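You operate a simulated robot arm through the tools that you are given. There is no shell and no other tool. Be economical: measure what you need, move in short steps, check, and stop when the job is done.

Carry out the task below with a simulated two-armed robot. There is one attempt and no reset: what you move stays moved.

JOB
Take the tall jar from the wooden table and leave it on the shelf under the wooden table. Put the black nozzle from the wooden table on the top of the wash stand and the yellow nozzle on the top of the low rack. Put the white float from the top of the low rack on the wooden table and the green float on top of the first aid box. Take the scoop from the wooden table and put it on the blue plate there. Fetch the battery from the middle of the wooden table and stand it on the top of the wash stand. Take the bean bag from the wooden table and leave it on the tile there. Put the red rolled mat from the drainer on the counter under the socket strip. Take the sponge from the side of the sink and leave it on the top of the side table. Fetch the medium weight and set it on the counter beside the tackle box. Pull the gloves drawer open. Do these in any order. Set down upright: tall jar, nozzle, battery.

It is judged by the outcome, as a careful person would: the job done as asked, and still so three seconds after it is handed in. It fails if anything else is knocked over, pushed out of place, dropped, spilled or broken.

ROBOT AND FRAMES
Two 7-joint arms with two-finger parallel grippers on one trunk, on a base that drives. Base frame: it is fixed to the floor where the robot stands at the start and does not move with it; the origin is under the middle of the robot, x ahead of it, y to its left, z up. Lengths are in mm, angles in degrees, forces in N, time in s.
The left shoulder is at the start at [50, 168, 1157], the right one opposite. With the tool pointing down near the work surface each hand reaches from about 100 to 480 mm from the robot's upright axis, wherever it stands, measured 20 degrees to its own side. Places, roughly: battery (8x5x14 cm) [500, 900, 900]; bean bag (9x8x4 cm) [500, 1700, 800]; counter beside the tackle box (16x18 cm) [-9600, -2040, 900]; counter under the socket strip [-8500, -2000, 900]; first aid box [750, -750, 500]; float [750, -500, 500]; gloves drawer [-6700, -2000, 800]; medium weight (3x3x3 cm) [-10400, -1900, 900]; nozzle [500, 0, 750]; plate (17x17x2 cm) [600, 500, 800]; rolled mat [-9750, 1250, 1000]; scoop (20x5x4 cm) [600, 700, 800]; shelf under the wooden table [600, 700, 300]; sponge (10x6x5 cm) [-10500, 1200, 900]; tall jar (6x6x12 cm) [500, -100, 900]; tile (10x10x1 cm) [600, 1200, 800]; top of the low rack [800, -700, 500]; top of the side table (32x20 cm) [-8560, 460, 620]; top of the wash stand (44x13 cm) [-2280, -820, 840]; wooden table [700, 1000, 800]. Payload 1.57 kg a hand.
The TCP of each hand is the grasp point between the finger pads, 30 mm short of the fingertips. In the tool frame z runs along the fingers and y along their closing line. The gripper opens to 80 mm. The fingers are 17 mm wide and 12 mm thick; the gripper's body (40 by 82 mm) begins 80 mm behind the TCP.
Orientation is told as [roll, pitch, yaw] about the base's x, y, z axes, in that order, counted from this pose: with the fingers straight down and closing along the base's y, the tool's x points along the base's -x, its y along +y and its z along -z.

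CONTROLS
- The arms move only by the tool step_arm. It takes "left_series", "right_series" or both (then of equal length, played together; a hand with none holds still); each is text: rows parted by semicolons, each of 7 numbers parted by spaces: the shift along the base's x, y, z in mm, then the turn, a rotation vector about the base's x, y, z in degrees, then the closure, from 0 (fully open) to 1 (shut). In form: tx ty tz rx ry rz grip; .... A call has 1 to 20 rows; each row shifts and turns the commanded pose from where the row before left it. Each row takes 0.2 s and may step no farther than 50 mm and 8.6 degrees from the row before; otherwise, or with a gripper value out of range, the whole call is refused. Where a pose cannot be reached the arm comes as near as it can. A force on the tool above 40 N (or 10 N above the force at the start of the call, whichever is more), or a blocked arm, ends the call early, and 0.2 s more pass. The fingers move at their own pace (about 45 mm/s each) and stop on an object; they squeeze with about 30 N. The grip force told is the motor's: it shows also when the fingers shut on nothing. Time passes only in rows, and 0.2 s behind the last, so rows that do not move let the fingers close. It gives the time, the measured TCP pose, the force on the tool (base axes), the opening and the grip force at its end, in the units of the frame above (readings bear some noise), with the torque about the TCP (base axes, N m) and any sound that the robot's microphone picked up, and new pictures: "show" is both (left out), scene, wrist or none (wrist: the cameras of the hands that moved).
- Cameras (640 x 400 px; columns grow to the right, rows downward): "scene" is now at [121.4, 4.9, 1355.6]; the picture's right is [0.06, -1.00, 0.00], its down [-0.67, -0.04, -0.74] and it looks along [0.74, 0.04, -0.67] (base axes); focal length 267 px, centre (320, 200). "left" rides on the left gripper at [72, 7, -122] in its tool frame; the picture's right is [-0.09, 1.00, 0.00], its down [-0.84, -0.08, -0.54] and it looks along [-0.54, -0.05, 0.84] (tool axes); focal length 238 px, centre (320, 200). "right" rides on the right gripper at [72, -7, -122] in its tool frame; the picture's right is [0.09, 1.00, 0.00], its down [-0.84, 0.08, -0.54] and it looks along [-0.54, 0.05, 0.84] (tool axes); focal length 238 px, centre (320, 200). There is no depth. A picture from a camera that has moved, and an enlarged one, comes with that camera's place and axes in the base frame and with its lens.
- slide_trunk(by): slides the trunk up (or, below 0, down) by that many mm; the arms and the scene camera ride with it, the base frame stays. It gives what a move gives, with no picture.
- steer(legs): drives the robot by 1 to 6 legs, each [ahead, left, turn to the left] in mm, mm and degrees, along the robot's own axes; the way and the turn of a leg run together, so that a leg with both is an arc; at most 1500 mm and 180 degrees a leg. The arms and the cameras ride along, it lands a little off, and it stops where it bumps. It gives what a move gives, and a new picture of the scene camera.
- head_to(pan, tilt): turns the head with the scene camera to pan (to the left, within 80 degrees either way) and tilt (down, from -29 to 69), counted from straight ahead of the robot. It gives what a move gives, and a new picture of the scene camera.
- close_up(camera, box): a new picture of the part [left, top, right, bottom] of that camera's present view, enlarged. It takes no simulated time.
- finish_job(): hands the job in; it is judged then, once.

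Go step by step. Nothing tells you exact positions but the pictures and the camera data: compare them with the known pose of the tool, close in by small moves and look again before you grip or let go. The budget is 556 turns and 360 pictures, counting those below and the enlarged ones. Unless the task says otherwise, let go and move clear before handing in, and close with one line.

The tools are called after "Request:" as a command line: name --argument value ..., lists and objects as JSON in quotes. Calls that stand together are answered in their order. step_arm: Moves the arms, as the interface text tells. Its arguments: {"type":"object","properties":{"left_series":{"type":"string"},"right_series":{"type":"string"},"show":{"type":"string","enum":["both","scene","wrist","none"]}},"required":[]} The other tools are called the same way: slide_trunk (by) slides the trunk up or down; steer (legs) drives the base; head_to (pan, tilt) turns the head that bears the scene camera; close_up (camera, box) takes an enlarged picture of a part of a camera's view; finish_job () hands the job in.

At the start:

```text
t: 0.0
left_ee_pos: [442.8, 272.0, 1057.6]
left_tcp_rot: [-0.1, 0.0, 0.2]
left_ft_force: [0.0, -0.2, -0.8]
left_moment: [-0.02, -0.01, -0.01]
left_grip_width: 80.0
left_grasp_force: 0.1
right_ee_pos: [405.7, -60.9, 1123.7]
right_tcp_rot: [0.0, 0.0, 0.0]
right_ft_force: [-0.8, 0.0, 0.0]
right_moment: [-0.03, 0.02, -0.03]
right_grip_width: 80.0
right_grasp_force: 0.2
trunk travel left (down, up): [-325.0, 118.0]
robot x, y, heading: [1.1, 1.3, -0.1]
head pan, tilt: [3.2, 41.9]
```

scene: 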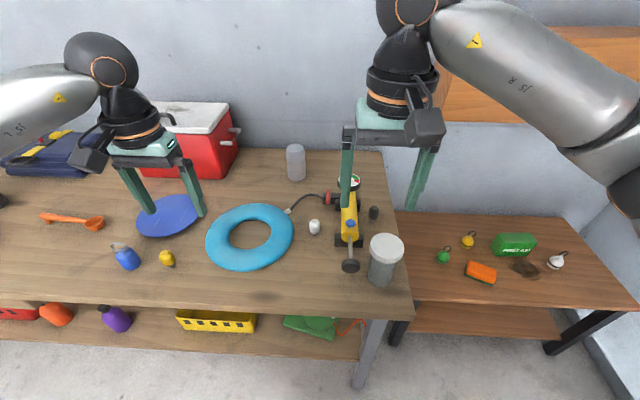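
right: 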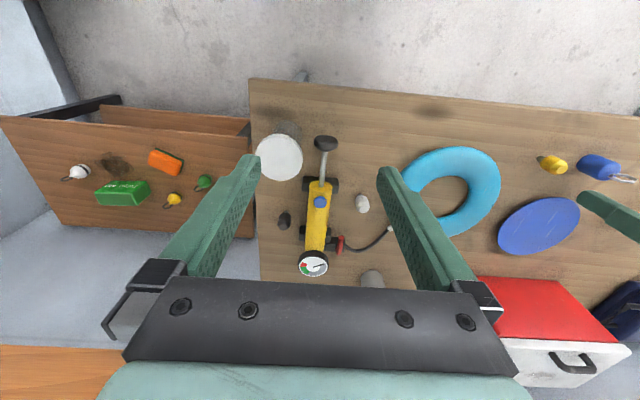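
left: 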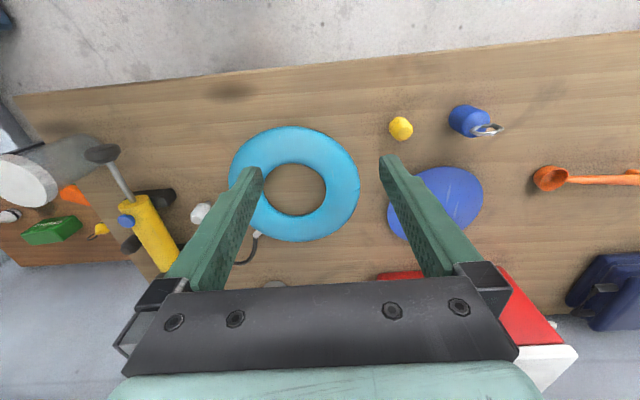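

I see the wooden table with the pump, ring, jar, nozzles, plate and scoop, and the low rack to the right. I'll look around further before moving anything.

Request:
head_to --pan 55 --tilt 35

Request:
head_to --pan -40 --tilt 42

Request:
close_up --camera "right" --box '[240, 80, 420, 290]'

```text
t: 1.2
left_ee_pos: [441.5, 272.0, 1056.7]
left_tcp_rot: [0.1, 0.0, 0.1]
left_ft_force: [-0.6, -0.5, 1.1]
left_moment: [0.02, -0.01, -0.02]
left_grip_width: 80.1
left_grasp_force: 0.0
right_ee_pos: [405.5, -60.4, 1123.8]
right_tcp_rot: [0.0, 0.0, 0.1]
right_ft_force: [-0.8, -0.2, -0.5]
right_moment: [-0.03, 0.04, -0.02]
right_grip_width: 79.9
right_grasp_force: 0.0
trunk travel left (down, up): [-325.0, 118.0]
robot x, y, heading: [2.0, 1.7, -0.2]
head pan, tilt: [55.0, 35.0]
camera scene: at [88.4, 72.3, 1365.9], right [0.82, -0.57, 0.0], down [-0.33, -0.47, -0.82], along [0.47, 0.67, -0.57], focal length 267 px, centre (320, 200)
```

scene: 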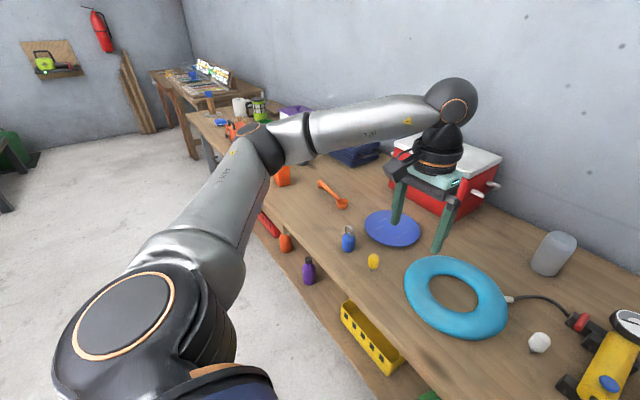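

```text
t: 2.9
left_ee_pos: [442.9, 272.0, 1057.0]
left_tcp_rot: [0.0, 0.2, 0.2]
left_ft_force: [-0.1, 0.0, -1.3]
left_moment: [0.02, -0.01, 0.02]
left_grip_width: 80.2
left_grasp_force: 0.1
right_ee_pos: [406.4, -60.6, 1124.0]
right_tcp_rot: [0.0, 0.0, 0.0]
right_ft_force: [-0.3, 0.2, -0.1]
right_moment: [0.0, 0.0, -0.01]
right_grip_width: 80.1
right_grasp_force: 0.1
trunk travel left (down, up): [-325.0, 118.0]
robot x, y, heading: [2.3, -1.1, -0.3]
head pan, tilt: [-40.0, 42.0]
camera scene: at [101.9, -53.5, 1355.4], right [-0.64, -0.77, 0.0], down [-0.51, 0.43, -0.74], along [0.57, -0.48, -0.67], focal length 267 px, centre (320, 200)
```

scene: 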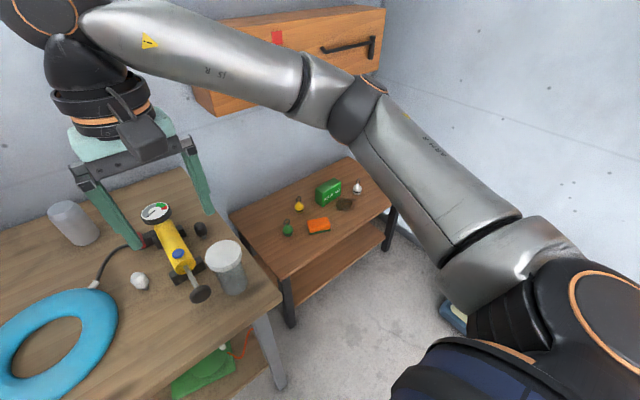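

```text
1.90 times, centred on (330, 185) of right
camera zoom: at [333.0, -67.1, 1245.6], right [-0.09, 1.0, 0.0], down [0.84, 0.08, 0.54], along [0.54, 0.05, -0.84], focal length 454 px, centre (301, 229)
```

zoom: 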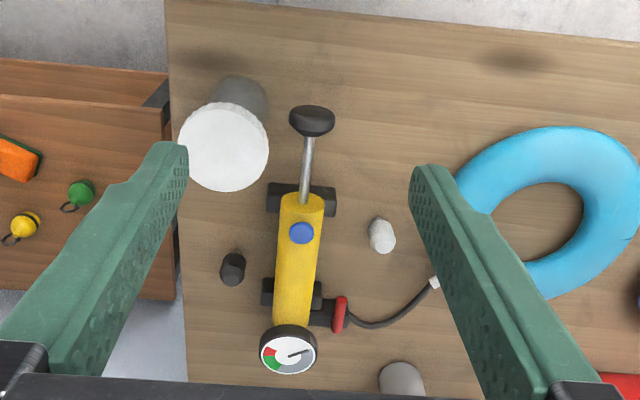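

The jar stands at about [478,-115], its top near z 920, close to the pump handle. I'll look more closely at the jar and at the low rack.

Request:
close_up --camera "scene" --box '[120, 180, 280, 310]'

Request:
close_up --camera "scene" --box '[220, 150, 420, 275]'

```text
3.08 times, centred on (200, 245) of scene
camera zoom: at [101.9, -53.5, 1355.4], right [-0.64, -0.77, 0.0], down [-0.51, 0.43, -0.74], along [0.57, -0.48, -0.67], focal length 822 px, centre (689, 62)
```

zoom: 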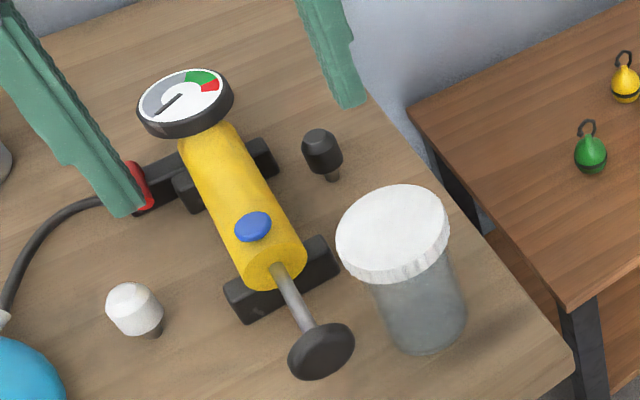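

```text
3.20 times, centred on (320, 212) of scene
camera zoom: at [101.9, -53.5, 1355.4], right [-0.64, -0.77, 0.0], down [-0.51, 0.43, -0.74], along [0.57, -0.48, -0.67], focal length 855 px, centre (320, 160)
```

zoom: 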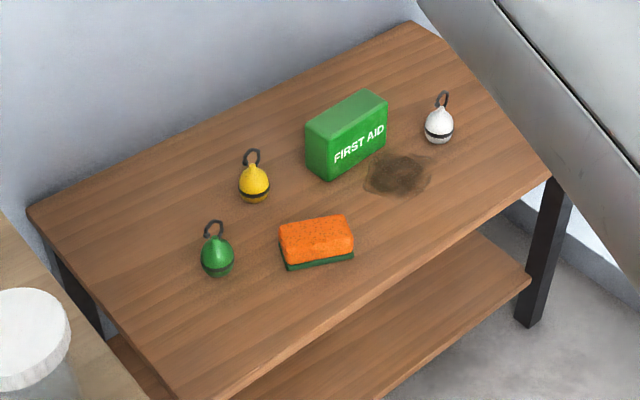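

The jar body is about 62 mm wide with a 69 mm lid. I'll pitch the right hand forward and bring it in front of the jar.

Request:
step_arm --right_series "-10 -7 -20 0 -8.5 0 0.1;-10 -7 -20 0 -8.5 0 0.1;-10 -7 -20 0 -8.5 0 0.1;-10 -7 -20 0 -8.5 0 0.1;-10 -7 -20 0 -8.5 0 0.1;-10 -7 -20 0 -8.5 0 0.1;-10 -7 -20 0 -8.5 0 0.1;-10 -7 -20 0 -8.5 0 0.1"

Request:
head_to --pan -20 --tilt 55

```text
t: 4.7
left_ee_pos: [442.0, 274.8, 1057.0]
left_tcp_rot: [-0.1, -0.1, 0.2]
left_ft_force: [-0.1, 1.1, -0.6]
left_moment: [-0.02, -0.03, 0.01]
left_grip_width: 80.2
left_grasp_force: 0.1
right_ee_pos: [363.6, -84.5, 960.0]
right_tcp_rot: [1.3, -69.1, -2.0]
right_ft_force: [0.1, -0.2, -0.3]
right_moment: [0.02, -0.02, -0.01]
right_grip_width: 72.0
right_grasp_force: 0.0
right hand out of reach, approached as far as the arm can: row 5, 6, 7
trunk travel left (down, up): [-325.0, 118.0]
robot x, y, heading: [-0.9, -1.0, -0.0]
head pan, tilt: [-40.0, 42.0]
camera scene: at [101.6, -51.8, 1355.5], right [-0.64, -0.77, 0.0], down [-0.51, 0.43, -0.74], along [0.57, -0.48, -0.67], focal length 267 px, centre (320, 200)
camera right: at [222.8, -88.6, 936.8], right [-0.02, 1.0, -0.08], down [-0.21, 0.07, 0.98], along [0.98, 0.03, 0.2], focal length 238 px, centre (320, 200)
```

scene: 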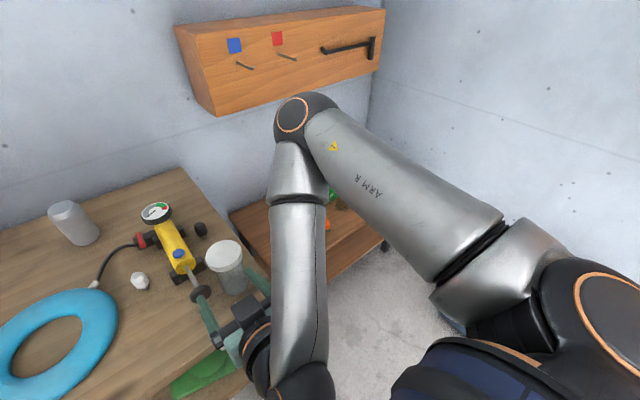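
right: 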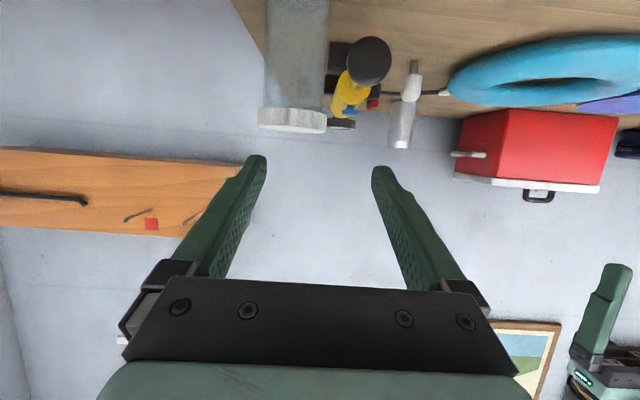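

```text
t: 5.5
left_ee_pos: [442.9, 271.8, 1056.3]
left_tcp_rot: [0.0, 0.0, 0.0]
left_ft_force: [-0.6, 0.5, -0.3]
left_moment: [-0.01, 0.05, -0.01]
left_grip_width: 80.2
left_grasp_force: 0.0
right_ee_pos: [362.7, -87.3, 959.4]
right_tcp_rot: [0.7, -68.9, -1.6]
right_ft_force: [0.7, -0.7, 0.1]
right_moment: [0.02, 0.03, 0.01]
right_grip_width: 72.1
right_grasp_force: 0.1
trunk travel left (down, up): [-325.0, 118.0]
robot x, y, heading: [-0.3, -2.4, 0.1]
head pan, tilt: [-20.0, 55.0]
camera scene: at [105.6, -24.5, 1337.7], right [-0.34, -0.94, 0.0], down [-0.77, 0.28, -0.57], along [0.54, -0.2, -0.82], focal length 267 px, centre (320, 200)
```

scene: 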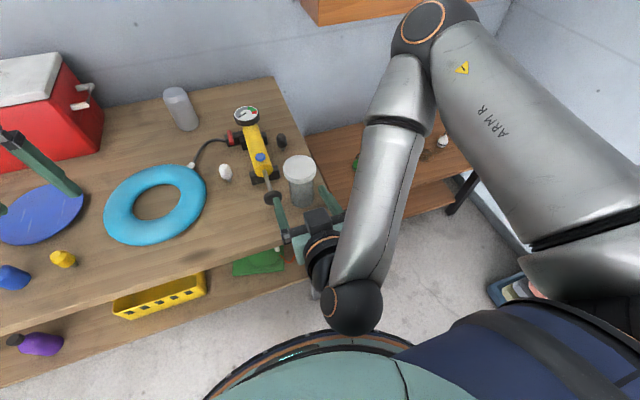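

The hand has the right pitch but is cramped close to the robot. I'll back the base 100 mm to get room and then place the hand.

Request:
steer --legs '[[-100, 0, 0]]'

Request:
step_arm --right_series "15 -10 -25 0 0 0 0.1;15 -10 -25 0 0 0 0.1;15 -10 -20 0 0 0 0.1"

```text
t: 6.7
left_ee_pos: [343.1, 273.2, 1057.8]
left_tcp_rot: [0.0, -0.1, 0.1]
left_ft_force: [0.0, -0.2, 0.3]
left_moment: [-0.05, 0.0, -0.02]
left_grip_width: 80.0
left_grasp_force: 0.0
right_ee_pos: [265.8, -87.3, 959.2]
right_tcp_rot: [0.7, -69.1, -1.6]
right_ft_force: [-1.0, -0.1, -0.4]
right_moment: [-0.01, 0.01, -0.03]
right_grip_width: 72.2
right_grasp_force: 0.0
trunk travel left (down, up): [-325.0, 118.0]
robot x, y, heading: [-100.2, -0.9, 0.0]
head pan, tilt: [-20.0, 55.0]
camera scene: at [6.3, -24.5, 1337.8], right [-0.34, -0.94, 0.0], down [-0.77, 0.28, -0.57], along [0.54, -0.2, -0.82], focal length 267 px, centre (320, 200)
```

scene: 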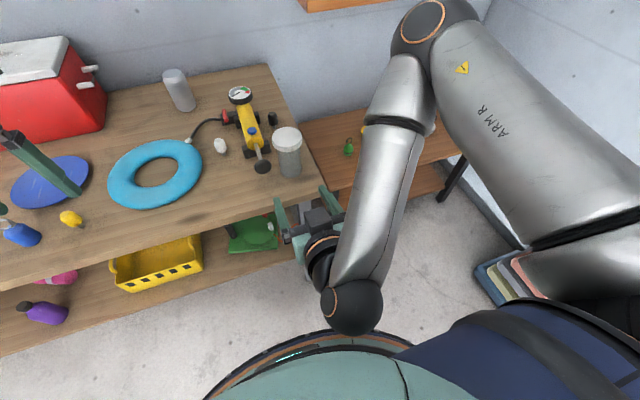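

```text
t: 7.5
left_ee_pos: [344.2, 273.6, 1056.0]
left_tcp_rot: [0.1, -0.1, 0.1]
left_ft_force: [-0.5, -0.9, 0.9]
left_moment: [0.01, 0.02, 0.01]
left_grip_width: 80.1
left_grasp_force: 0.0
right_ee_pos: [310.4, -103.1, 897.1]
right_tcp_rot: [0.2, -68.9, -1.5]
right_ft_force: [-0.4, 0.4, -0.1]
right_moment: [0.0, 0.02, 0.01]
right_grip_width: 72.1
right_grasp_force: 0.0
right hand out of reach, approached as far as the arm can: row 3
trunk travel left (down, up): [-325.0, 118.0]
robot x, y, heading: [-96.9, -1.9, -0.1]
head pan, tilt: [-20.0, 55.0]
camera scene: at [7.3, -24.3, 1337.6], right [-0.34, -0.94, 0.0], down [-0.77, 0.28, -0.57], along [0.54, -0.2, -0.82], focal length 267 px, centre (320, 200)
camera right: at [168.8, -107.7, 874.0], right [-0.01, 1.0, -0.08], down [-0.2, 0.08, 0.98], along [0.98, 0.03, 0.2], focal length 238 px, centre (320, 200)
```

scene: 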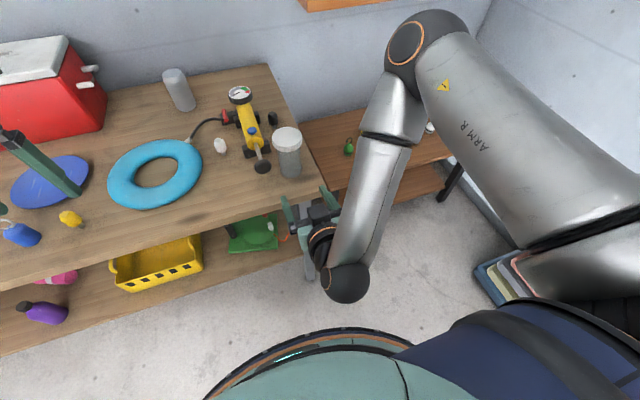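
right: 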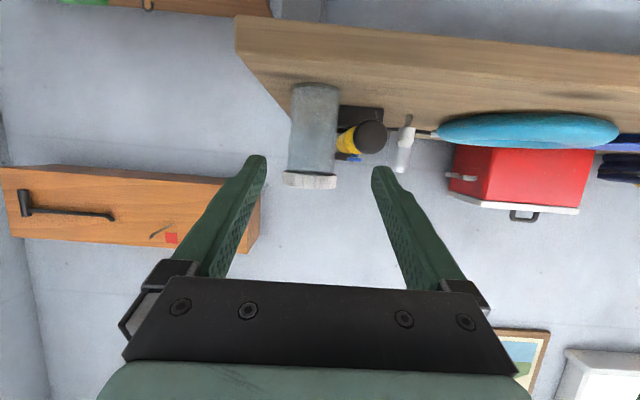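

The right camera puts the jar axis at about [480,-113], with its lid underside at z≈897 and the pump handle near y -43±20. The hand wants more room to its own side, so I'll shift the base left and then line up.

Request:
steer --legs '[[0, 100, 0]]'

Request:
step_arm --right_series "15 -30 -4 0 0 0 0.11;15 -30 -4 0 0 0 0.11;15 -30 -4 0 0 0 0.11;15 -22 -4 0 0 0 0.11" --show "wrist"

```text
t: 9.0
left_ee_pos: [344.6, 369.7, 1056.1]
left_tcp_rot: [-0.1, 0.1, -0.1]
left_ft_force: [0.3, -0.8, 0.5]
left_moment: [0.0, 0.03, 0.01]
left_grip_width: 79.7
left_grasp_force: 0.1
right_ee_pos: [309.3, -7.2, 898.1]
right_tcp_rot: [0.3, -68.8, -1.6]
right_ft_force: [0.0, 0.4, 0.5]
right_moment: [-0.02, 0.0, -0.03]
right_grip_width: 71.7
right_grasp_force: 0.0
trunk travel left (down, up): [-325.0, 118.0]
robot x, y, heading: [-96.2, 97.2, -0.2]
head pan, tilt: [-20.0, 55.0]
camera scene: at [7.3, 73.4, 1337.6], right [-0.34, -0.94, 0.0], down [-0.77, 0.28, -0.57], along [0.54, -0.2, -0.82], focal length 267 px, centre (320, 200)
```

scene: 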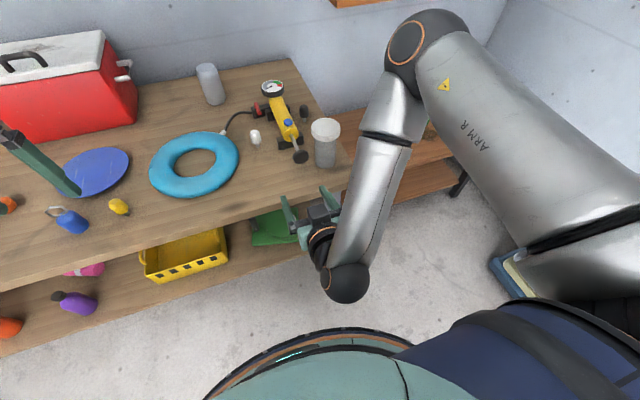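

```text
t: 10.0
left_ee_pos: [345.3, 369.4, 1057.3]
left_tcp_rot: [0.0, 0.1, -0.1]
left_ft_force: [0.3, -0.1, -1.0]
left_moment: [-0.04, -0.03, -0.01]
left_grip_width: 79.8
left_grasp_force: 0.0
right_ee_pos: [351.4, -22.6, 927.3]
right_tcp_rot: [0.1, -68.8, -1.7]
right_ft_force: [0.2, -0.1, -0.2]
right_moment: [-0.02, -0.03, -0.02]
right_grip_width: 71.1
right_grasp_force: 0.0
right hand out of reach, approached as far as the arm can: row 1, 2, 3, 4
trunk travel left (down, up): [-325.0, 118.0]
robot x, y, heading: [-100.9, 98.8, 0.1]
head pan, tilt: [-20.0, 55.0]
camera right: at [210.6, -24.6, 904.4], right [0.0, 1.0, -0.09], down [-0.2, 0.08, 0.98], along [0.98, 0.02, 0.2], focal length 238 px, centre (320, 200)
```

right: 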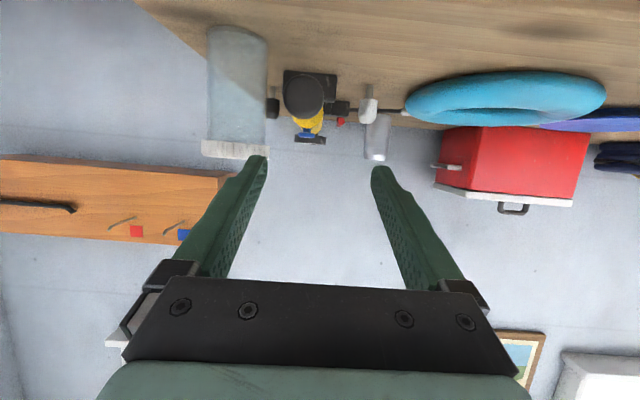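

The wrist looks folded too near its limit this close in. I'll back the base off more so the arm can stretch forward.

Request:
steer --legs '[[-150, -50, 0]]'

Request:
step_arm --right_series "30 0 0 0 0 0 0.11;30 0 0 0 0 0 0.11;30 -10 -10 0 0 0 0.11;30 -10 -10 0 0 0 0.11;20 -12 -10 0 0 0 0.11;20 -15 -10 0 0 0 0.11" --show "both"

```text
t: 11.4
left_ee_pos: [200.1, 317.8, 1057.8]
left_tcp_rot: [0.0, -0.1, 0.0]
left_ft_force: [-0.1, -0.2, -0.6]
left_moment: [0.04, -0.01, 0.0]
left_grip_width: 80.0
left_grasp_force: 0.0
right_ee_pos: [207.2, -72.9, 925.5]
right_tcp_rot: [0.0, -68.7, -1.7]
right_ft_force: [-0.8, -0.5, -0.2]
right_moment: [0.02, 0.03, -0.03]
right_grip_width: 71.2
right_grasp_force: 0.0
trunk travel left (down, up): [-325.0, 118.0]
robot x, y, heading: [-238.0, 46.9, 0.1]
head pan, tilt: [-20.0, 55.0]
camera scene: at [-137.2, 21.4, 1337.7], right [-0.34, -0.94, 0.0], down [-0.77, 0.28, -0.57], along [0.54, -0.2, -0.82], focal length 267 px, centre (320, 200)
```

scene: 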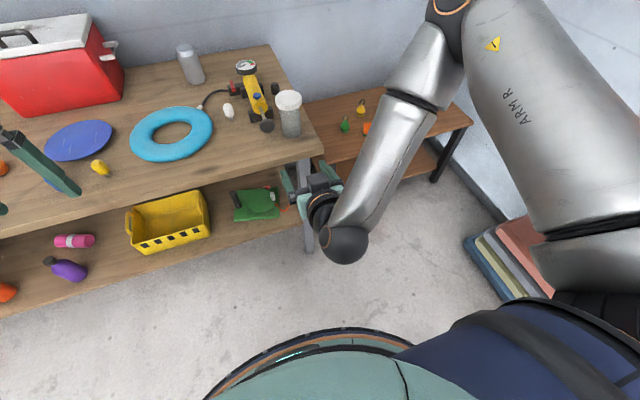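

```text
t: 12.8
left_ee_pos: [200.4, 318.8, 1057.2]
left_tcp_rot: [0.1, 0.1, 0.0]
left_ft_force: [0.2, -0.3, 0.5]
left_moment: [-0.02, 0.0, 0.0]
left_grip_width: 80.0
left_grasp_force: 0.1
right_ee_pos: [372.9, -76.4, 915.1]
right_tcp_rot: [-0.5, -68.3, -1.5]
right_ft_force: [-0.5, 0.0, -0.6]
right_moment: [-0.01, -0.03, 0.0]
right_grip_width: 71.2
right_grasp_force: 0.0
right hand out of reach, approached as far as the arm can: row 3, 4, 5, 6
trunk travel left (down, up): [-325.0, 118.0]
robot x, y, heading: [-242.3, 45.9, -0.1]
head pan, tilt: [-20.0, 55.0]
camera scene: at [-136.3, 21.6, 1337.6], right [-0.34, -0.94, 0.0], down [-0.77, 0.28, -0.57], along [0.54, -0.2, -0.82], focal length 267 px, centre (320, 200)
camera right: at [232.7, -78.5, 892.9], right [0.0, 1.0, -0.09], down [-0.19, 0.09, 0.98], along [0.98, 0.02, 0.19], focal length 238 px, centre (320, 200)
```

scene: 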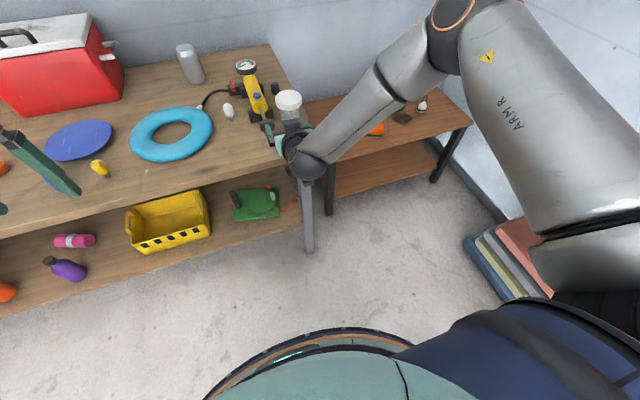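
right: 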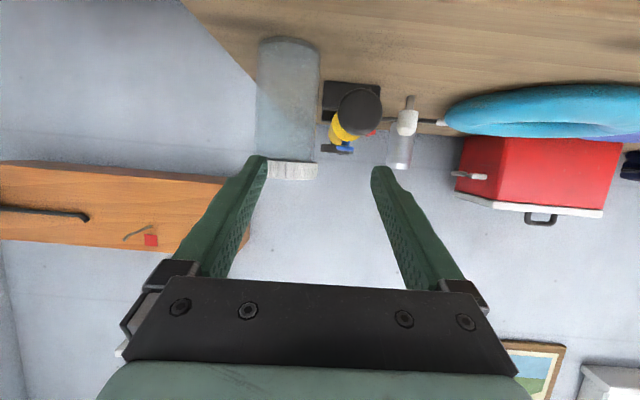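

Moving further right stops at the wrist limit. I'll test whether yawing the tool left frees it.

Request:
step_arm --right_series "-20 0 0 0 0 8 0.11;0 0 0 0 0 8 0.11;0 -20 0 0 0 8 0.11;0 -20 -10 0 0 0 0.11;0 -20 -10 0 0 0 0.11" --show "none"

```text
t: 14.0
left_ee_pos: [200.6, 318.4, 1056.6]
left_tcp_rot: [0.0, 0.0, 0.1]
left_ft_force: [0.3, 0.4, -0.9]
left_moment: [0.0, 0.03, 0.01]
left_grip_width: 79.9
left_grasp_force: 0.0
right_ee_pos: [380.2, -41.6, 958.4]
right_tcp_rot: [-2.7, -66.3, 10.3]
right_ft_force: [0.3, -0.2, -0.2]
right_moment: [0.01, 0.04, 0.01]
right_grip_width: 71.2
right_grasp_force: 0.1
right hand out of reach, approached as far as the arm can: row 1, 2, 3, 4, 5
trunk travel left (down, up): [-325.0, 118.0]
robot x, y, heading: [-243.0, 46.6, -0.4]
head pan, tilt: [-20.0, 55.0]
```

That was the wrong direction; yawing right should be the free side, which also clears the pump handle.

Request:
step_arm --right_series "-10 0 0 0 0 -8.5 0.11;0 0 0 0 0 -8.5 0.11;0 -20 0 0 0 -8.5 0.11;0 -20 -20 0 0 -8.5 0.11;0 -10 -20 0 0 0 0.11" --show "wrist"

```text
t: 15.2
left_ee_pos: [201.2, 317.7, 1057.3]
left_tcp_rot: [0.1, 0.0, 0.0]
left_ft_force: [0.0, 0.0, -0.8]
left_moment: [0.03, 0.02, 0.01]
left_grip_width: 80.3
left_grasp_force: 0.1
right_ee_pos: [367.2, -92.4, 918.1]
right_tcp_rot: [-2.4, -66.7, -23.8]
right_ft_force: [0.4, -1.2, -0.7]
right_moment: [-0.01, -0.03, -0.03]
right_grip_width: 71.0
right_grasp_force: 0.1
trunk travel left (down, up): [-325.0, 118.0]
robot x, y, heading: [-242.5, 48.8, 0.3]
head pan, tilt: [-20.0, 55.0]
camera right: at [236.7, -37.2, 900.8], right [0.4, 0.91, -0.1], down [-0.11, 0.16, 0.98], along [0.91, -0.38, 0.16], focal length 238 px, centre (320, 200)
```

right: 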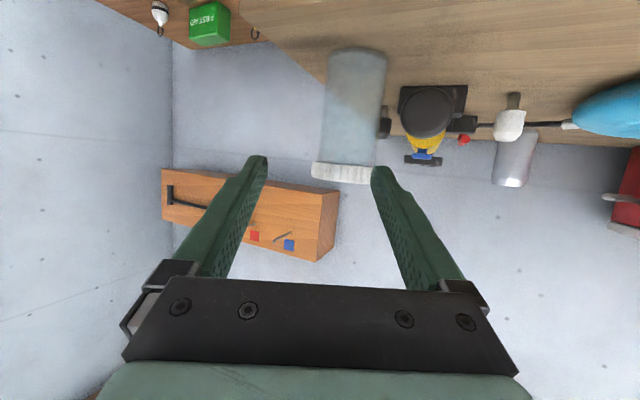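

Yaw -24 works, and the jar is confirmed at about [480,-115]. I'll line up on the approach line at z 880.

Request:
step_arm --right_series "5 10 -19 0 0 0 0.11;4 10 -19 0 0 0 0.11;25 -11 0 0 0 0 0.11" --show "both"

```text
t: 16.0
left_ee_pos: [200.8, 318.1, 1056.1]
left_tcp_rot: [0.1, 0.0, 0.0]
left_ft_force: [-0.1, 0.2, -1.1]
left_moment: [0.0, 0.0, 0.01]
left_grip_width: 80.0
left_grasp_force: 0.0
right_ee_pos: [401.2, -81.5, 880.0]
right_tcp_rot: [-2.2, -66.7, -23.7]
right_ft_force: [0.1, 0.1, -1.3]
right_moment: [0.0, -0.02, -0.01]
right_grip_width: 71.4
right_grasp_force: 0.0
trunk travel left (down, up): [-325.0, 118.0]
robot x, y, heading: [-242.5, 43.4, -0.1]
head pan, tilt: [-20.0, 55.0]
camera scene: at [-136.4, 21.5, 1337.6], right [-0.34, -0.94, 0.0], down [-0.77, 0.28, -0.57], along [0.54, -0.2, -0.82], focal length 267 px, centre (320, 200)
camera right: at [269.7, -26.8, 862.4], right [0.4, 0.91, -0.1], down [-0.11, 0.16, 0.98], along [0.91, -0.38, 0.16], focal length 238 px, centre (320, 200)
```

scene: 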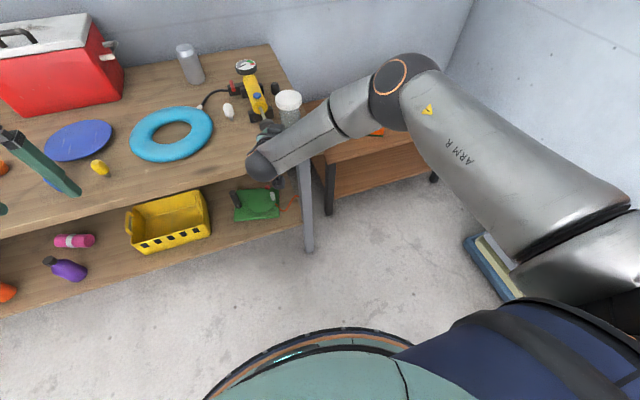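
right: 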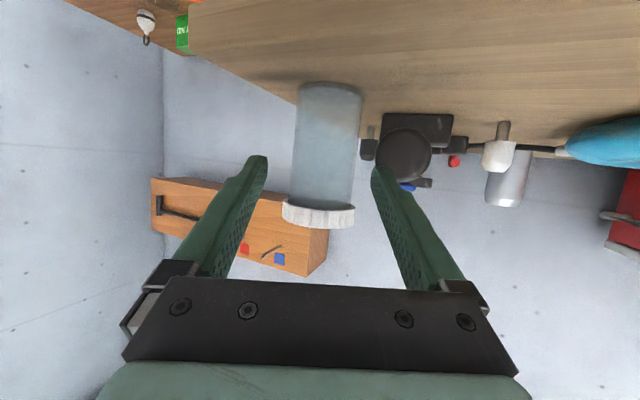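

The jar is centred between the fingers, so I'll slide in along the approach line.

Request:
step_arm --right_series "19 -8.7 0 0 0 0 0.11;19 -8.7 0 0 0 0 0.11;19 -8.6 0 0 0 0 0.11;19 -8.5 0 0 0 0 0.11" --show "both"

```text
t: 17.0
left_ee_pos: [199.9, 318.4, 1056.9]
left_tcp_rot: [0.1, 0.0, 0.0]
left_ft_force: [0.0, -0.5, -1.3]
left_moment: [0.02, -0.01, 0.0]
left_grip_width: 80.2
left_grasp_force: 0.1
right_ee_pos: [476.7, -116.3, 878.7]
right_tcp_rot: [-2.3, -66.7, -23.7]
right_ft_force: [0.2, 0.7, 0.0]
right_moment: [0.01, 0.02, 0.01]
right_grip_width: 71.3
right_grasp_force: 0.0
trunk travel left (down, up): [-325.0, 118.0]
robot x, y, heading: [-239.6, 46.8, -0.1]
head pan, tilt: [-20.0, 55.0]
camera scene: at [-136.4, 21.7, 1337.6], right [-0.34, -0.94, 0.0], down [-0.77, 0.28, -0.57], along [0.54, -0.2, -0.82], focal length 267 px, centre (320, 200)
camera right: at [344.4, -60.2, 861.4], right [0.4, 0.91, -0.1], down [-0.11, 0.16, 0.98], along [0.91, -0.38, 0.16], focal length 238 px, centre (320, 200)
```

scene: 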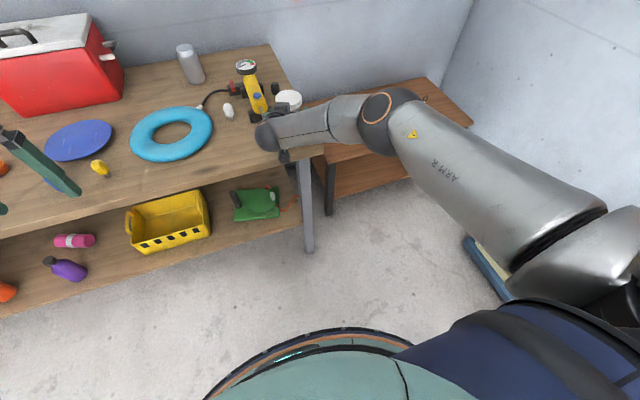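
right: 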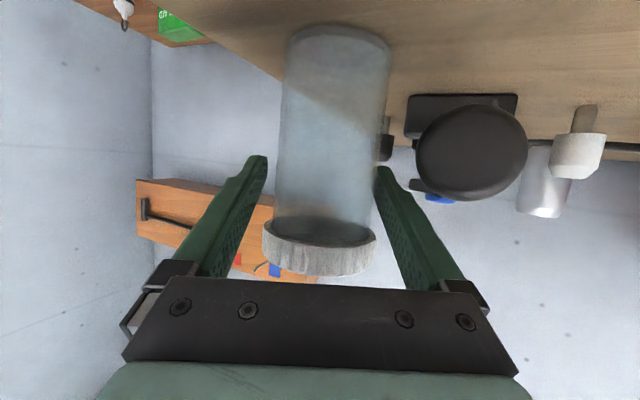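

The jar is between the fingers, so I'll close and lift slightly.

Request:
step_arm --right_series "0 0 0 0 0 0 1;0 0 0 0 0 0 1;0 0 0 0 0 0 1;0 0 0 0 0 0 1" --show "none"

Request:
step_arm --right_series "0 0 15 0 0 0 1;0 0 15 0 0 0 1;0 0 15 0 0 0 1" --show "both"

```text
t: 18.0
left_ee_pos: [200.5, 318.5, 1057.5]
left_tcp_rot: [0.0, 0.0, 0.0]
left_ft_force: [-0.5, 0.3, -0.1]
left_moment: [0.01, 0.02, 0.01]
left_grip_width: 80.0
left_grasp_force: 0.2
right_ee_pos: [476.2, -116.2, 879.0]
right_tcp_rot: [-2.1, -66.8, -23.7]
right_ft_force: [0.4, 1.1, 0.8]
right_moment: [0.04, -0.01, -0.02]
right_grip_width: 58.4
right_grasp_force: 30.8
trunk travel left (down, up): [-325.0, 118.0]
robot x, y, heading: [-243.1, 45.8, -0.1]
head pan, tilt: [-20.0, 55.0]
```

```text
t: 18.8
left_ee_pos: [201.0, 318.2, 1056.7]
left_tcp_rot: [0.0, -0.1, 0.0]
left_ft_force: [0.6, 1.0, -0.7]
left_moment: [-0.02, -0.04, -0.03]
left_grip_width: 79.9
left_grasp_force: 0.0
right_ee_pos: [475.8, -115.4, 923.3]
right_tcp_rot: [-2.2, -66.8, -23.7]
right_ft_force: [0.3, 0.1, -1.1]
right_moment: [0.01, -0.01, 0.0]
right_grip_width: 58.0
right_grasp_force: 30.2
trunk travel left (down, up): [-325.0, 118.0]
robot x, y, heading: [-243.3, 43.4, -0.2]
head pan, tilt: [-20.0, 55.0]
camera scene: at [-136.6, 21.7, 1337.6], right [-0.34, -0.94, 0.0], down [-0.77, 0.28, -0.57], along [0.54, -0.2, -0.82], focal length 267 px, centre (320, 200)
camera right: at [345.2, -60.3, 906.8], right [0.4, 0.91, -0.1], down [-0.11, 0.16, 0.98], along [0.91, -0.38, 0.16], focal length 238 px, centre (320, 200)
```

scene: 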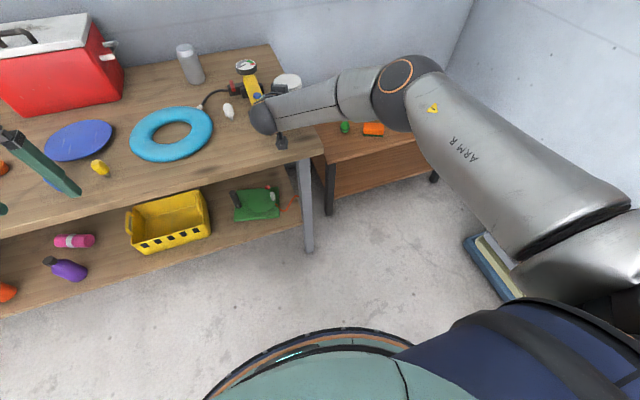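
right: 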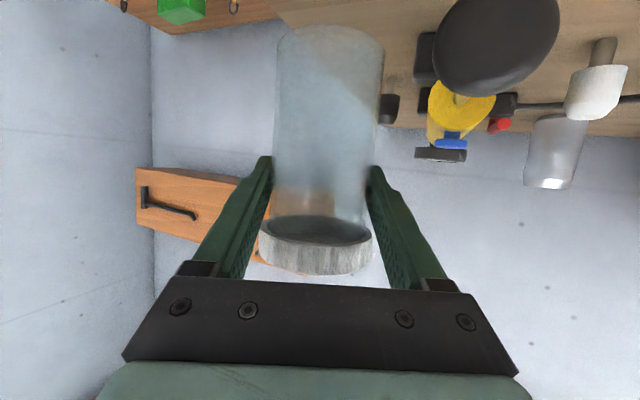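

The jar is gripped and lifted. I'll back straight off the table, drive left, and look at the shelf.

Request:
steer --legs '[[-260, 0, 0], [0, 800, 0]]'

Request:
slide_trunk --by -300

Request:
head_to --pan -10 --tilt 35

```text
t: 27.6
left_ee_pos: [-38.8, 1108.4, 1056.3]
left_tcp_rot: [-0.1, 0.1, -1.3]
left_ft_force: [0.7, -0.2, 0.1]
left_moment: [0.01, -0.01, 0.0]
left_grip_width: 79.7
left_grasp_force: 0.1
right_ee_pos: [228.1, 667.7, 923.8]
right_tcp_rot: [-2.2, -66.8, -25.0]
right_ft_force: [0.2, 0.2, -1.0]
right_moment: [0.01, 0.02, -0.03]
right_grip_width: 58.1
right_grasp_force: 30.6
trunk travel left (down, up): [-325.0, 118.0]
robot x, y, heading: [-486.8, 845.5, -1.5]
head pan, tilt: [-20.0, 55.0]
camera scene: at [-381.5, 818.7, 1337.6], right [-0.36, -0.93, 0.0], down [-0.76, 0.3, -0.57], along [0.53, -0.21, -0.82], focal length 267 px, centre (320, 200)
```

scene: 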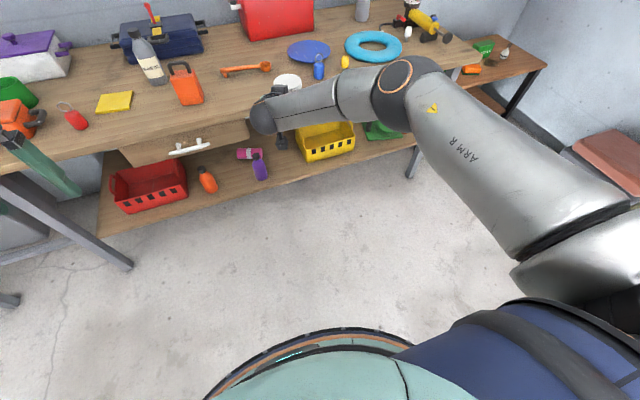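

```text
t: 30.6
left_ee_pos: [-38.3, 1107.8, 757.0]
left_tcp_rot: [0.1, 0.0, -1.2]
left_ft_force: [-0.2, 0.5, -0.2]
left_moment: [-0.03, 0.03, 0.02]
left_grip_width: 80.1
left_grasp_force: 0.0
right_ee_pos: [228.9, 667.7, 624.3]
right_tcp_rot: [-2.1, -66.7, -25.1]
right_ft_force: [0.3, 0.1, -0.7]
right_moment: [0.04, 0.0, -0.02]
right_grip_width: 57.9
right_grasp_force: 29.9
trunk travel left (down, up): [-25.0, 418.0]
robot x, y, heading: [-486.8, 843.4, -1.3]
head pan, tilt: [-20.0, 55.0]
```

```text
t: 31.5
left_ee_pos: [-38.3, 1108.4, 755.8]
left_tcp_rot: [-0.1, 0.1, -1.3]
left_ft_force: [0.6, -1.8, -0.2]
left_moment: [-0.01, 0.0, -0.03]
left_grip_width: 80.1
left_grasp_force: 0.0
right_ee_pos: [228.1, 667.3, 624.0]
right_tcp_rot: [-2.1, -66.7, -25.0]
right_ft_force: [0.3, -0.3, -0.6]
right_moment: [0.03, 0.0, 0.03]
right_grip_width: 57.8
right_grasp_force: 29.8
trunk travel left (down, up): [-25.0, 418.0]
robot x, y, heading: [-483.4, 846.2, -1.4]
head pan, tilt: [-10.0, 35.0]
camera scene: at [-362.3, 827.5, 1065.8], right [-0.2, -0.98, 0.0], down [-0.56, 0.11, -0.82], along [0.8, -0.16, -0.57], focal length 267 px, centre (320, 200)
```

scene: 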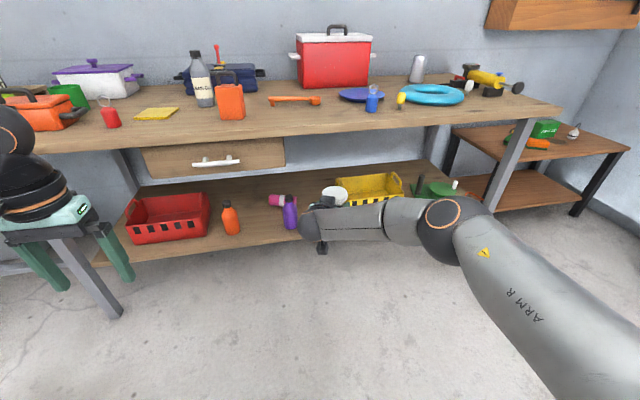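

The gap on the shelf between the orange and purple bottles (around [520,895], shelf z≈312) is free. I'll lower the hand here in open space first.

Request:
slide_trunk --by -25

Request:
step_arm --right_series "0 0 -30 0 0 0 1;0 0 -30 0 0 0 1;0 0 -30 0 0 0 1;0 0 -30 0 0 0 1;0 0 -30 0 0 0 1" --show "both"

```text
t: 32.2
left_ee_pos: [-38.0, 1107.8, 731.6]
left_tcp_rot: [0.0, 0.0, -1.4]
left_ft_force: [0.5, -0.3, 0.1]
left_moment: [-0.01, 0.02, -0.01]
left_grip_width: 79.7
left_grasp_force: 0.1
right_ee_pos: [227.7, 668.0, 599.2]
right_tcp_rot: [-2.1, -66.7, -25.1]
right_ft_force: [-0.6, 0.0, -0.3]
right_moment: [0.01, 0.03, -0.01]
right_grip_width: 58.0
right_grasp_force: 30.2
trunk travel left (down, up): [0.0, 443.0]
robot x, y, heading: [-488.4, 846.6, -1.6]
head pan, tilt: [-10.0, 35.0]
```

```text
t: 33.4
left_ee_pos: [-38.4, 1107.2, 731.7]
left_tcp_rot: [-0.1, 0.0, -1.3]
left_ft_force: [-0.4, 0.8, -0.4]
left_moment: [0.02, 0.01, 0.02]
left_grip_width: 79.8
left_grasp_force: 0.2
right_ee_pos: [212.1, 657.0, 453.9]
right_tcp_rot: [-2.2, -66.8, -25.0]
right_ft_force: [-0.7, 0.7, -1.2]
right_moment: [0.03, 0.01, 0.06]
right_grip_width: 58.3
right_grasp_force: 29.7
right hand out of reach, approached as far as the arm can: row 4, 5
trunk travel left (down, up): [0.0, 443.0]
robot x, y, heading: [-489.1, 847.1, -1.5]
head pan, tilt: [-10.0, 35.0]
camera scene: at [-362.4, 827.6, 1040.9], right [-0.2, -0.98, 0.0], down [-0.56, 0.11, -0.82], along [0.8, -0.16, -0.57], focal length 267 px, centre (320, 200)
camera right: at [82.3, 714.7, 437.5], right [0.42, 0.9, -0.1], down [-0.11, 0.16, 0.98], along [0.9, -0.4, 0.16], focal length 238 px, centre (320, 200)
```

scene: 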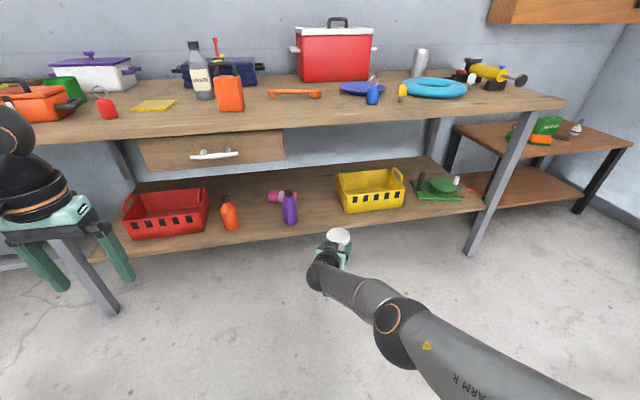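
right: 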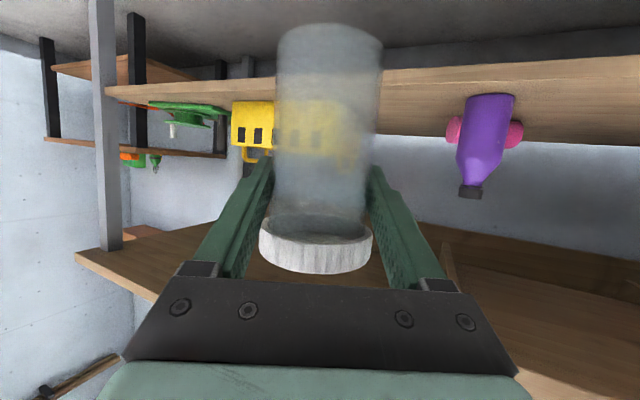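

The arm is at full stretch, so I'll pull it in a little while lowering.

Request:
step_arm --right_series "-30 0 0 0 0 0 1;-30 0 0 0 0 0 1;-20 5 -15 0 0 0 1;-10 5 -20 0 0 0 1;0 0 -10 0 0 0 1" --show "none"

```text
t: 34.6
left_ee_pos: [-37.6, 1109.0, 731.8]
left_tcp_rot: [-0.1, 0.0, -1.4]
left_ft_force: [0.3, -1.1, 0.2]
left_moment: [0.0, -0.04, -0.02]
left_grip_width: 79.8
left_grasp_force: 0.0
right_ee_pos: [122.7, 667.3, 410.4]
right_tcp_rot: [-2.2, -66.8, -25.0]
right_ft_force: [0.3, -0.4, 0.2]
right_moment: [0.04, 0.03, -0.03]
right_grip_width: 57.4
right_grasp_force: 30.0
trunk travel left (down, up): [0.0, 443.0]
robot x, y, heading: [-485.5, 847.3, -1.3]
head pan, tilt: [-10.0, 35.0]
```

The hand holds at z 410. I'll tuck the left hand in and raise the right hand a bit before driving forward to the shelf, aiming at [520,655] between the purple bottle and the basket.

Request:
step_arm --left_series "-35 0 10 0 0 0 0;-35 0 10 0 0 0 0;-35 0 10 0 0 0 0;-35 0 10 0 0 0 0;-35 0 10 0 0 0 0" --right_series "0 0 6 0 0 0 1;0 0 6 0 0 0 1;0 0 6 0 0 0 1;0 0 6 0 0 0 1;0 0 6 0 0 0 1" --show "none"

Request:
steer --legs '[[240, -10, 1.3]]'

```text
t: 35.8
left_ee_pos: [-210.7, 1106.9, 778.4]
left_tcp_rot: [0.0, 0.1, -1.3]
left_ft_force: [1.2, 0.5, -0.3]
left_moment: [0.01, 0.02, 0.02]
left_grip_width: 80.4
left_grasp_force: 0.0
right_ee_pos: [122.7, 667.8, 440.3]
right_tcp_rot: [-2.2, -66.6, -25.0]
right_ft_force: [1.2, 0.4, -0.2]
right_moment: [0.0, 0.0, 0.01]
right_grip_width: 57.8
right_grasp_force: 30.3
trunk travel left (down, up): [0.0, 443.0]
robot x, y, heading: [-484.1, 842.6, -1.6]
head pan, tilt: [-10.0, 35.0]
```

```text
t: 37.5
left_ee_pos: [18.3, 1101.0, 778.7]
left_tcp_rot: [0.0, 0.0, 0.1]
left_ft_force: [-0.4, -0.9, 0.2]
left_moment: [0.01, 0.02, 0.02]
left_grip_width: 80.0
left_grasp_force: 0.1
right_ee_pos: [362.8, 671.0, 440.0]
right_tcp_rot: [-2.2, -66.7, -23.6]
right_ft_force: [-0.9, 1.2, -0.5]
right_moment: [0.02, 0.02, 0.0]
right_grip_width: 57.7
right_grasp_force: 30.0
trunk travel left (down, up): [0.0, 443.0]
robot x, y, heading: [-252.4, 830.9, 0.3]
head pan, tilt: [-10.0, 35.0]
camera scene: at [-126.2, 818.3, 1040.9], right [-0.17, -0.99, 0.0], down [-0.56, 0.1, -0.82], along [0.81, -0.14, -0.57], focal length 267 px, centre (320, 200)
```

scene: 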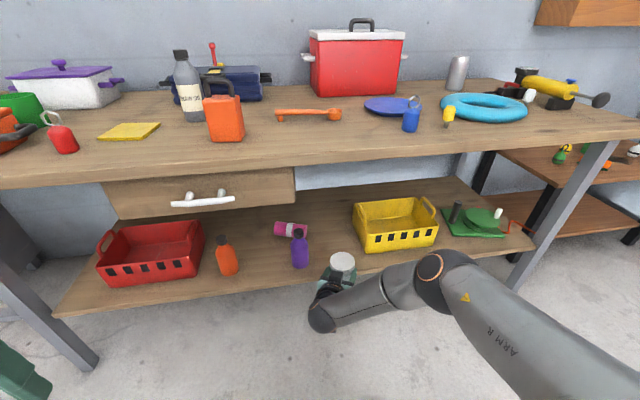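

The shelf spot is clear. I'll drive forward 160 mm and check.

Request:
steer --legs '[[160, -14, 0]]'

Request:
close_up --camera "right" --box '[0, 0, 640, 400]'

```text
t: 39.0
left_ee_pos: [179.5, 1086.4, 779.1]
left_tcp_rot: [0.0, -0.1, 0.1]
left_ft_force: [-0.3, 0.0, -0.5]
left_moment: [-0.01, 0.03, -0.01]
left_grip_width: 79.9
left_grasp_force: 0.0
right_ee_pos: [524.5, 656.6, 442.3]
right_tcp_rot: [-2.2, -66.8, -23.7]
right_ft_force: [-0.4, 0.0, -1.2]
right_moment: [0.01, -0.01, -0.01]
right_grip_width: 57.7
right_grasp_force: 30.1
trunk travel left (down, up): [0.0, 443.0]
robot x, y, heading: [-87.9, 818.8, 0.3]
head pan, tilt: [-10.0, 35.0]
camera scene: at [34.9, 804.6, 1040.9], right [-0.17, -0.98, 0.0], down [-0.56, 0.1, -0.82], along [0.81, -0.14, -0.57], focal length 267 px, centre (320, 200)
```

scene: 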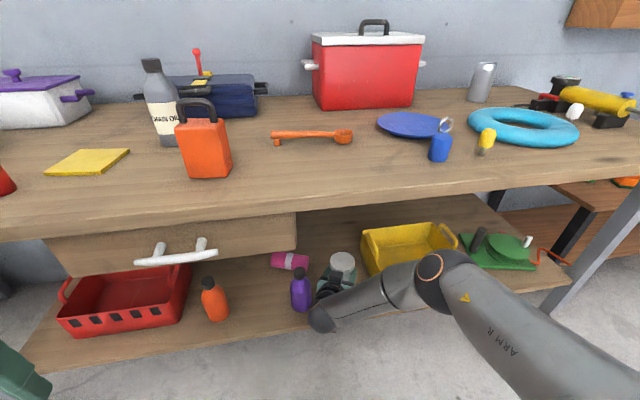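

```text
1.00 times, centred on (320, 200) of right (not enlarged: the box is as wide or as high as the picture)
camera zoom: at [392.0, 711.0, 423.3], right [0.4, 0.91, -0.1], down [-0.11, 0.16, 0.98], along [0.91, -0.38, 0.16], focal length 238 px, centre (320, 200)
```

zoom: 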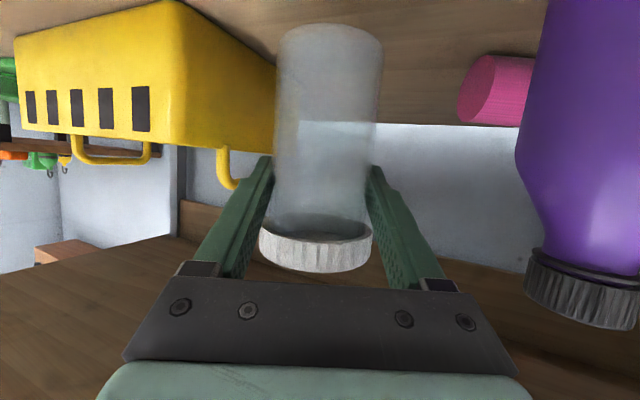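

The jar hangs clear of both bottle and basket. I'll lower in small steps until it touches.

Request:
step_arm --right_series "0 0 -9 0 0 0 1;0 0 -9 0 0 0 1;0 0 -9 0 0 0 1;0 0 -6 0 0 0 1;0 0 -4 0 0 0 1" --show "wrist"

```text
t: 40.2
left_ee_pos: [179.9, 1087.2, 778.4]
left_tcp_rot: [0.0, 0.0, 0.0]
left_ft_force: [0.1, 0.0, -1.1]
left_moment: [0.01, 0.0, -0.03]
left_grip_width: 79.9
left_grasp_force: 0.0
right_ee_pos: [522.7, 656.5, 402.0]
right_tcp_rot: [-2.1, -66.7, -23.6]
right_ft_force: [1.2, -0.7, -0.4]
right_moment: [-0.02, 0.01, 0.02]
right_grip_width: 57.4
right_grasp_force: 29.7
trunk travel left (down, up): [0.0, 443.0]
robot x, y, heading: [-90.9, 821.9, 0.1]
head pan, tilt: [-10.0, 35.0]
camera right: at [391.3, 711.5, 385.4], right [0.4, 0.91, -0.1], down [-0.11, 0.16, 0.98], along [0.91, -0.38, 0.16], focal length 238 px, centre (320, 200)
```

right: 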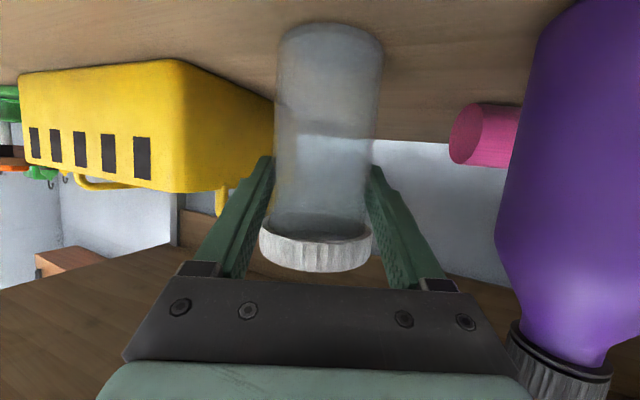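

Request:
step_arm --right_series "0 0 -3 0 0 0 1;0 0 -3 0 0 0 1;0 0 -3 0 0 0 1;0 0 -3 0 0 0 1" --show "none"

```text
t: 41.2
left_ee_pos: [178.3, 1086.6, 780.6]
left_tcp_rot: [-0.2, -0.1, 0.1]
left_ft_force: [-0.6, -0.7, 0.2]
left_moment: [0.0, -0.01, 0.03]
left_grip_width: 79.8
left_grasp_force: 0.0
right_ee_pos: [523.4, 657.7, 394.8]
right_tcp_rot: [-2.0, -67.3, -24.0]
right_ft_force: [-0.4, 3.1, 21.2]
right_moment: [0.26, -0.53, 0.19]
right_grip_width: 57.5
right_grasp_force: 30.3
trunk travel left (down, up): [0.0, 443.0]
robot x, y, heading: [-91.5, 822.6, 0.0]
head pan, tilt: [-10.0, 35.0]
```

The jar touches the shelf (21 N). I'll ease off, open, and withdraw along the tool axis.

Request:
step_arm --right_series "0 0 3 0 0 0 1;0 0 2 0 0 0 0.5;0 0 0 0 0 0 0.1;0 0 0 0 0 0 0.05;0 0 0 0 0 0 0.05" --show "wrist"

```text
t: 42.4
left_ee_pos: [179.2, 1086.8, 780.0]
left_tcp_rot: [0.0, 0.1, -0.1]
left_ft_force: [-0.2, 0.5, -0.6]
left_moment: [-0.02, 0.0, -0.06]
left_grip_width: 79.8
left_grasp_force: 0.0
right_ee_pos: [520.7, 657.0, 395.8]
right_tcp_rot: [-2.2, -66.7, -23.7]
right_ft_force: [-0.3, -1.3, 0.4]
right_moment: [0.01, 0.02, 0.0]
right_grip_width: 76.0
right_grasp_force: 0.0
trunk travel left (down, up): [0.0, 443.0]
robot x, y, heading: [-87.9, 817.0, 0.1]
head pan, tilt: [-10.0, 35.0]
camera right: at [390.3, 711.9, 378.8], right [0.4, 0.91, -0.1], down [-0.11, 0.16, 0.98], along [0.91, -0.38, 0.16], focal length 238 px, centre (320, 200)
```

right: 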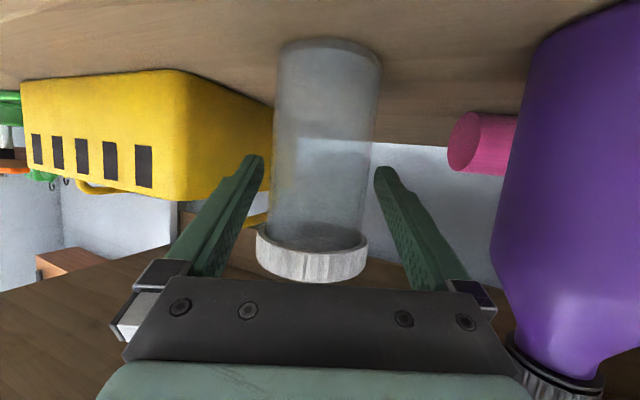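

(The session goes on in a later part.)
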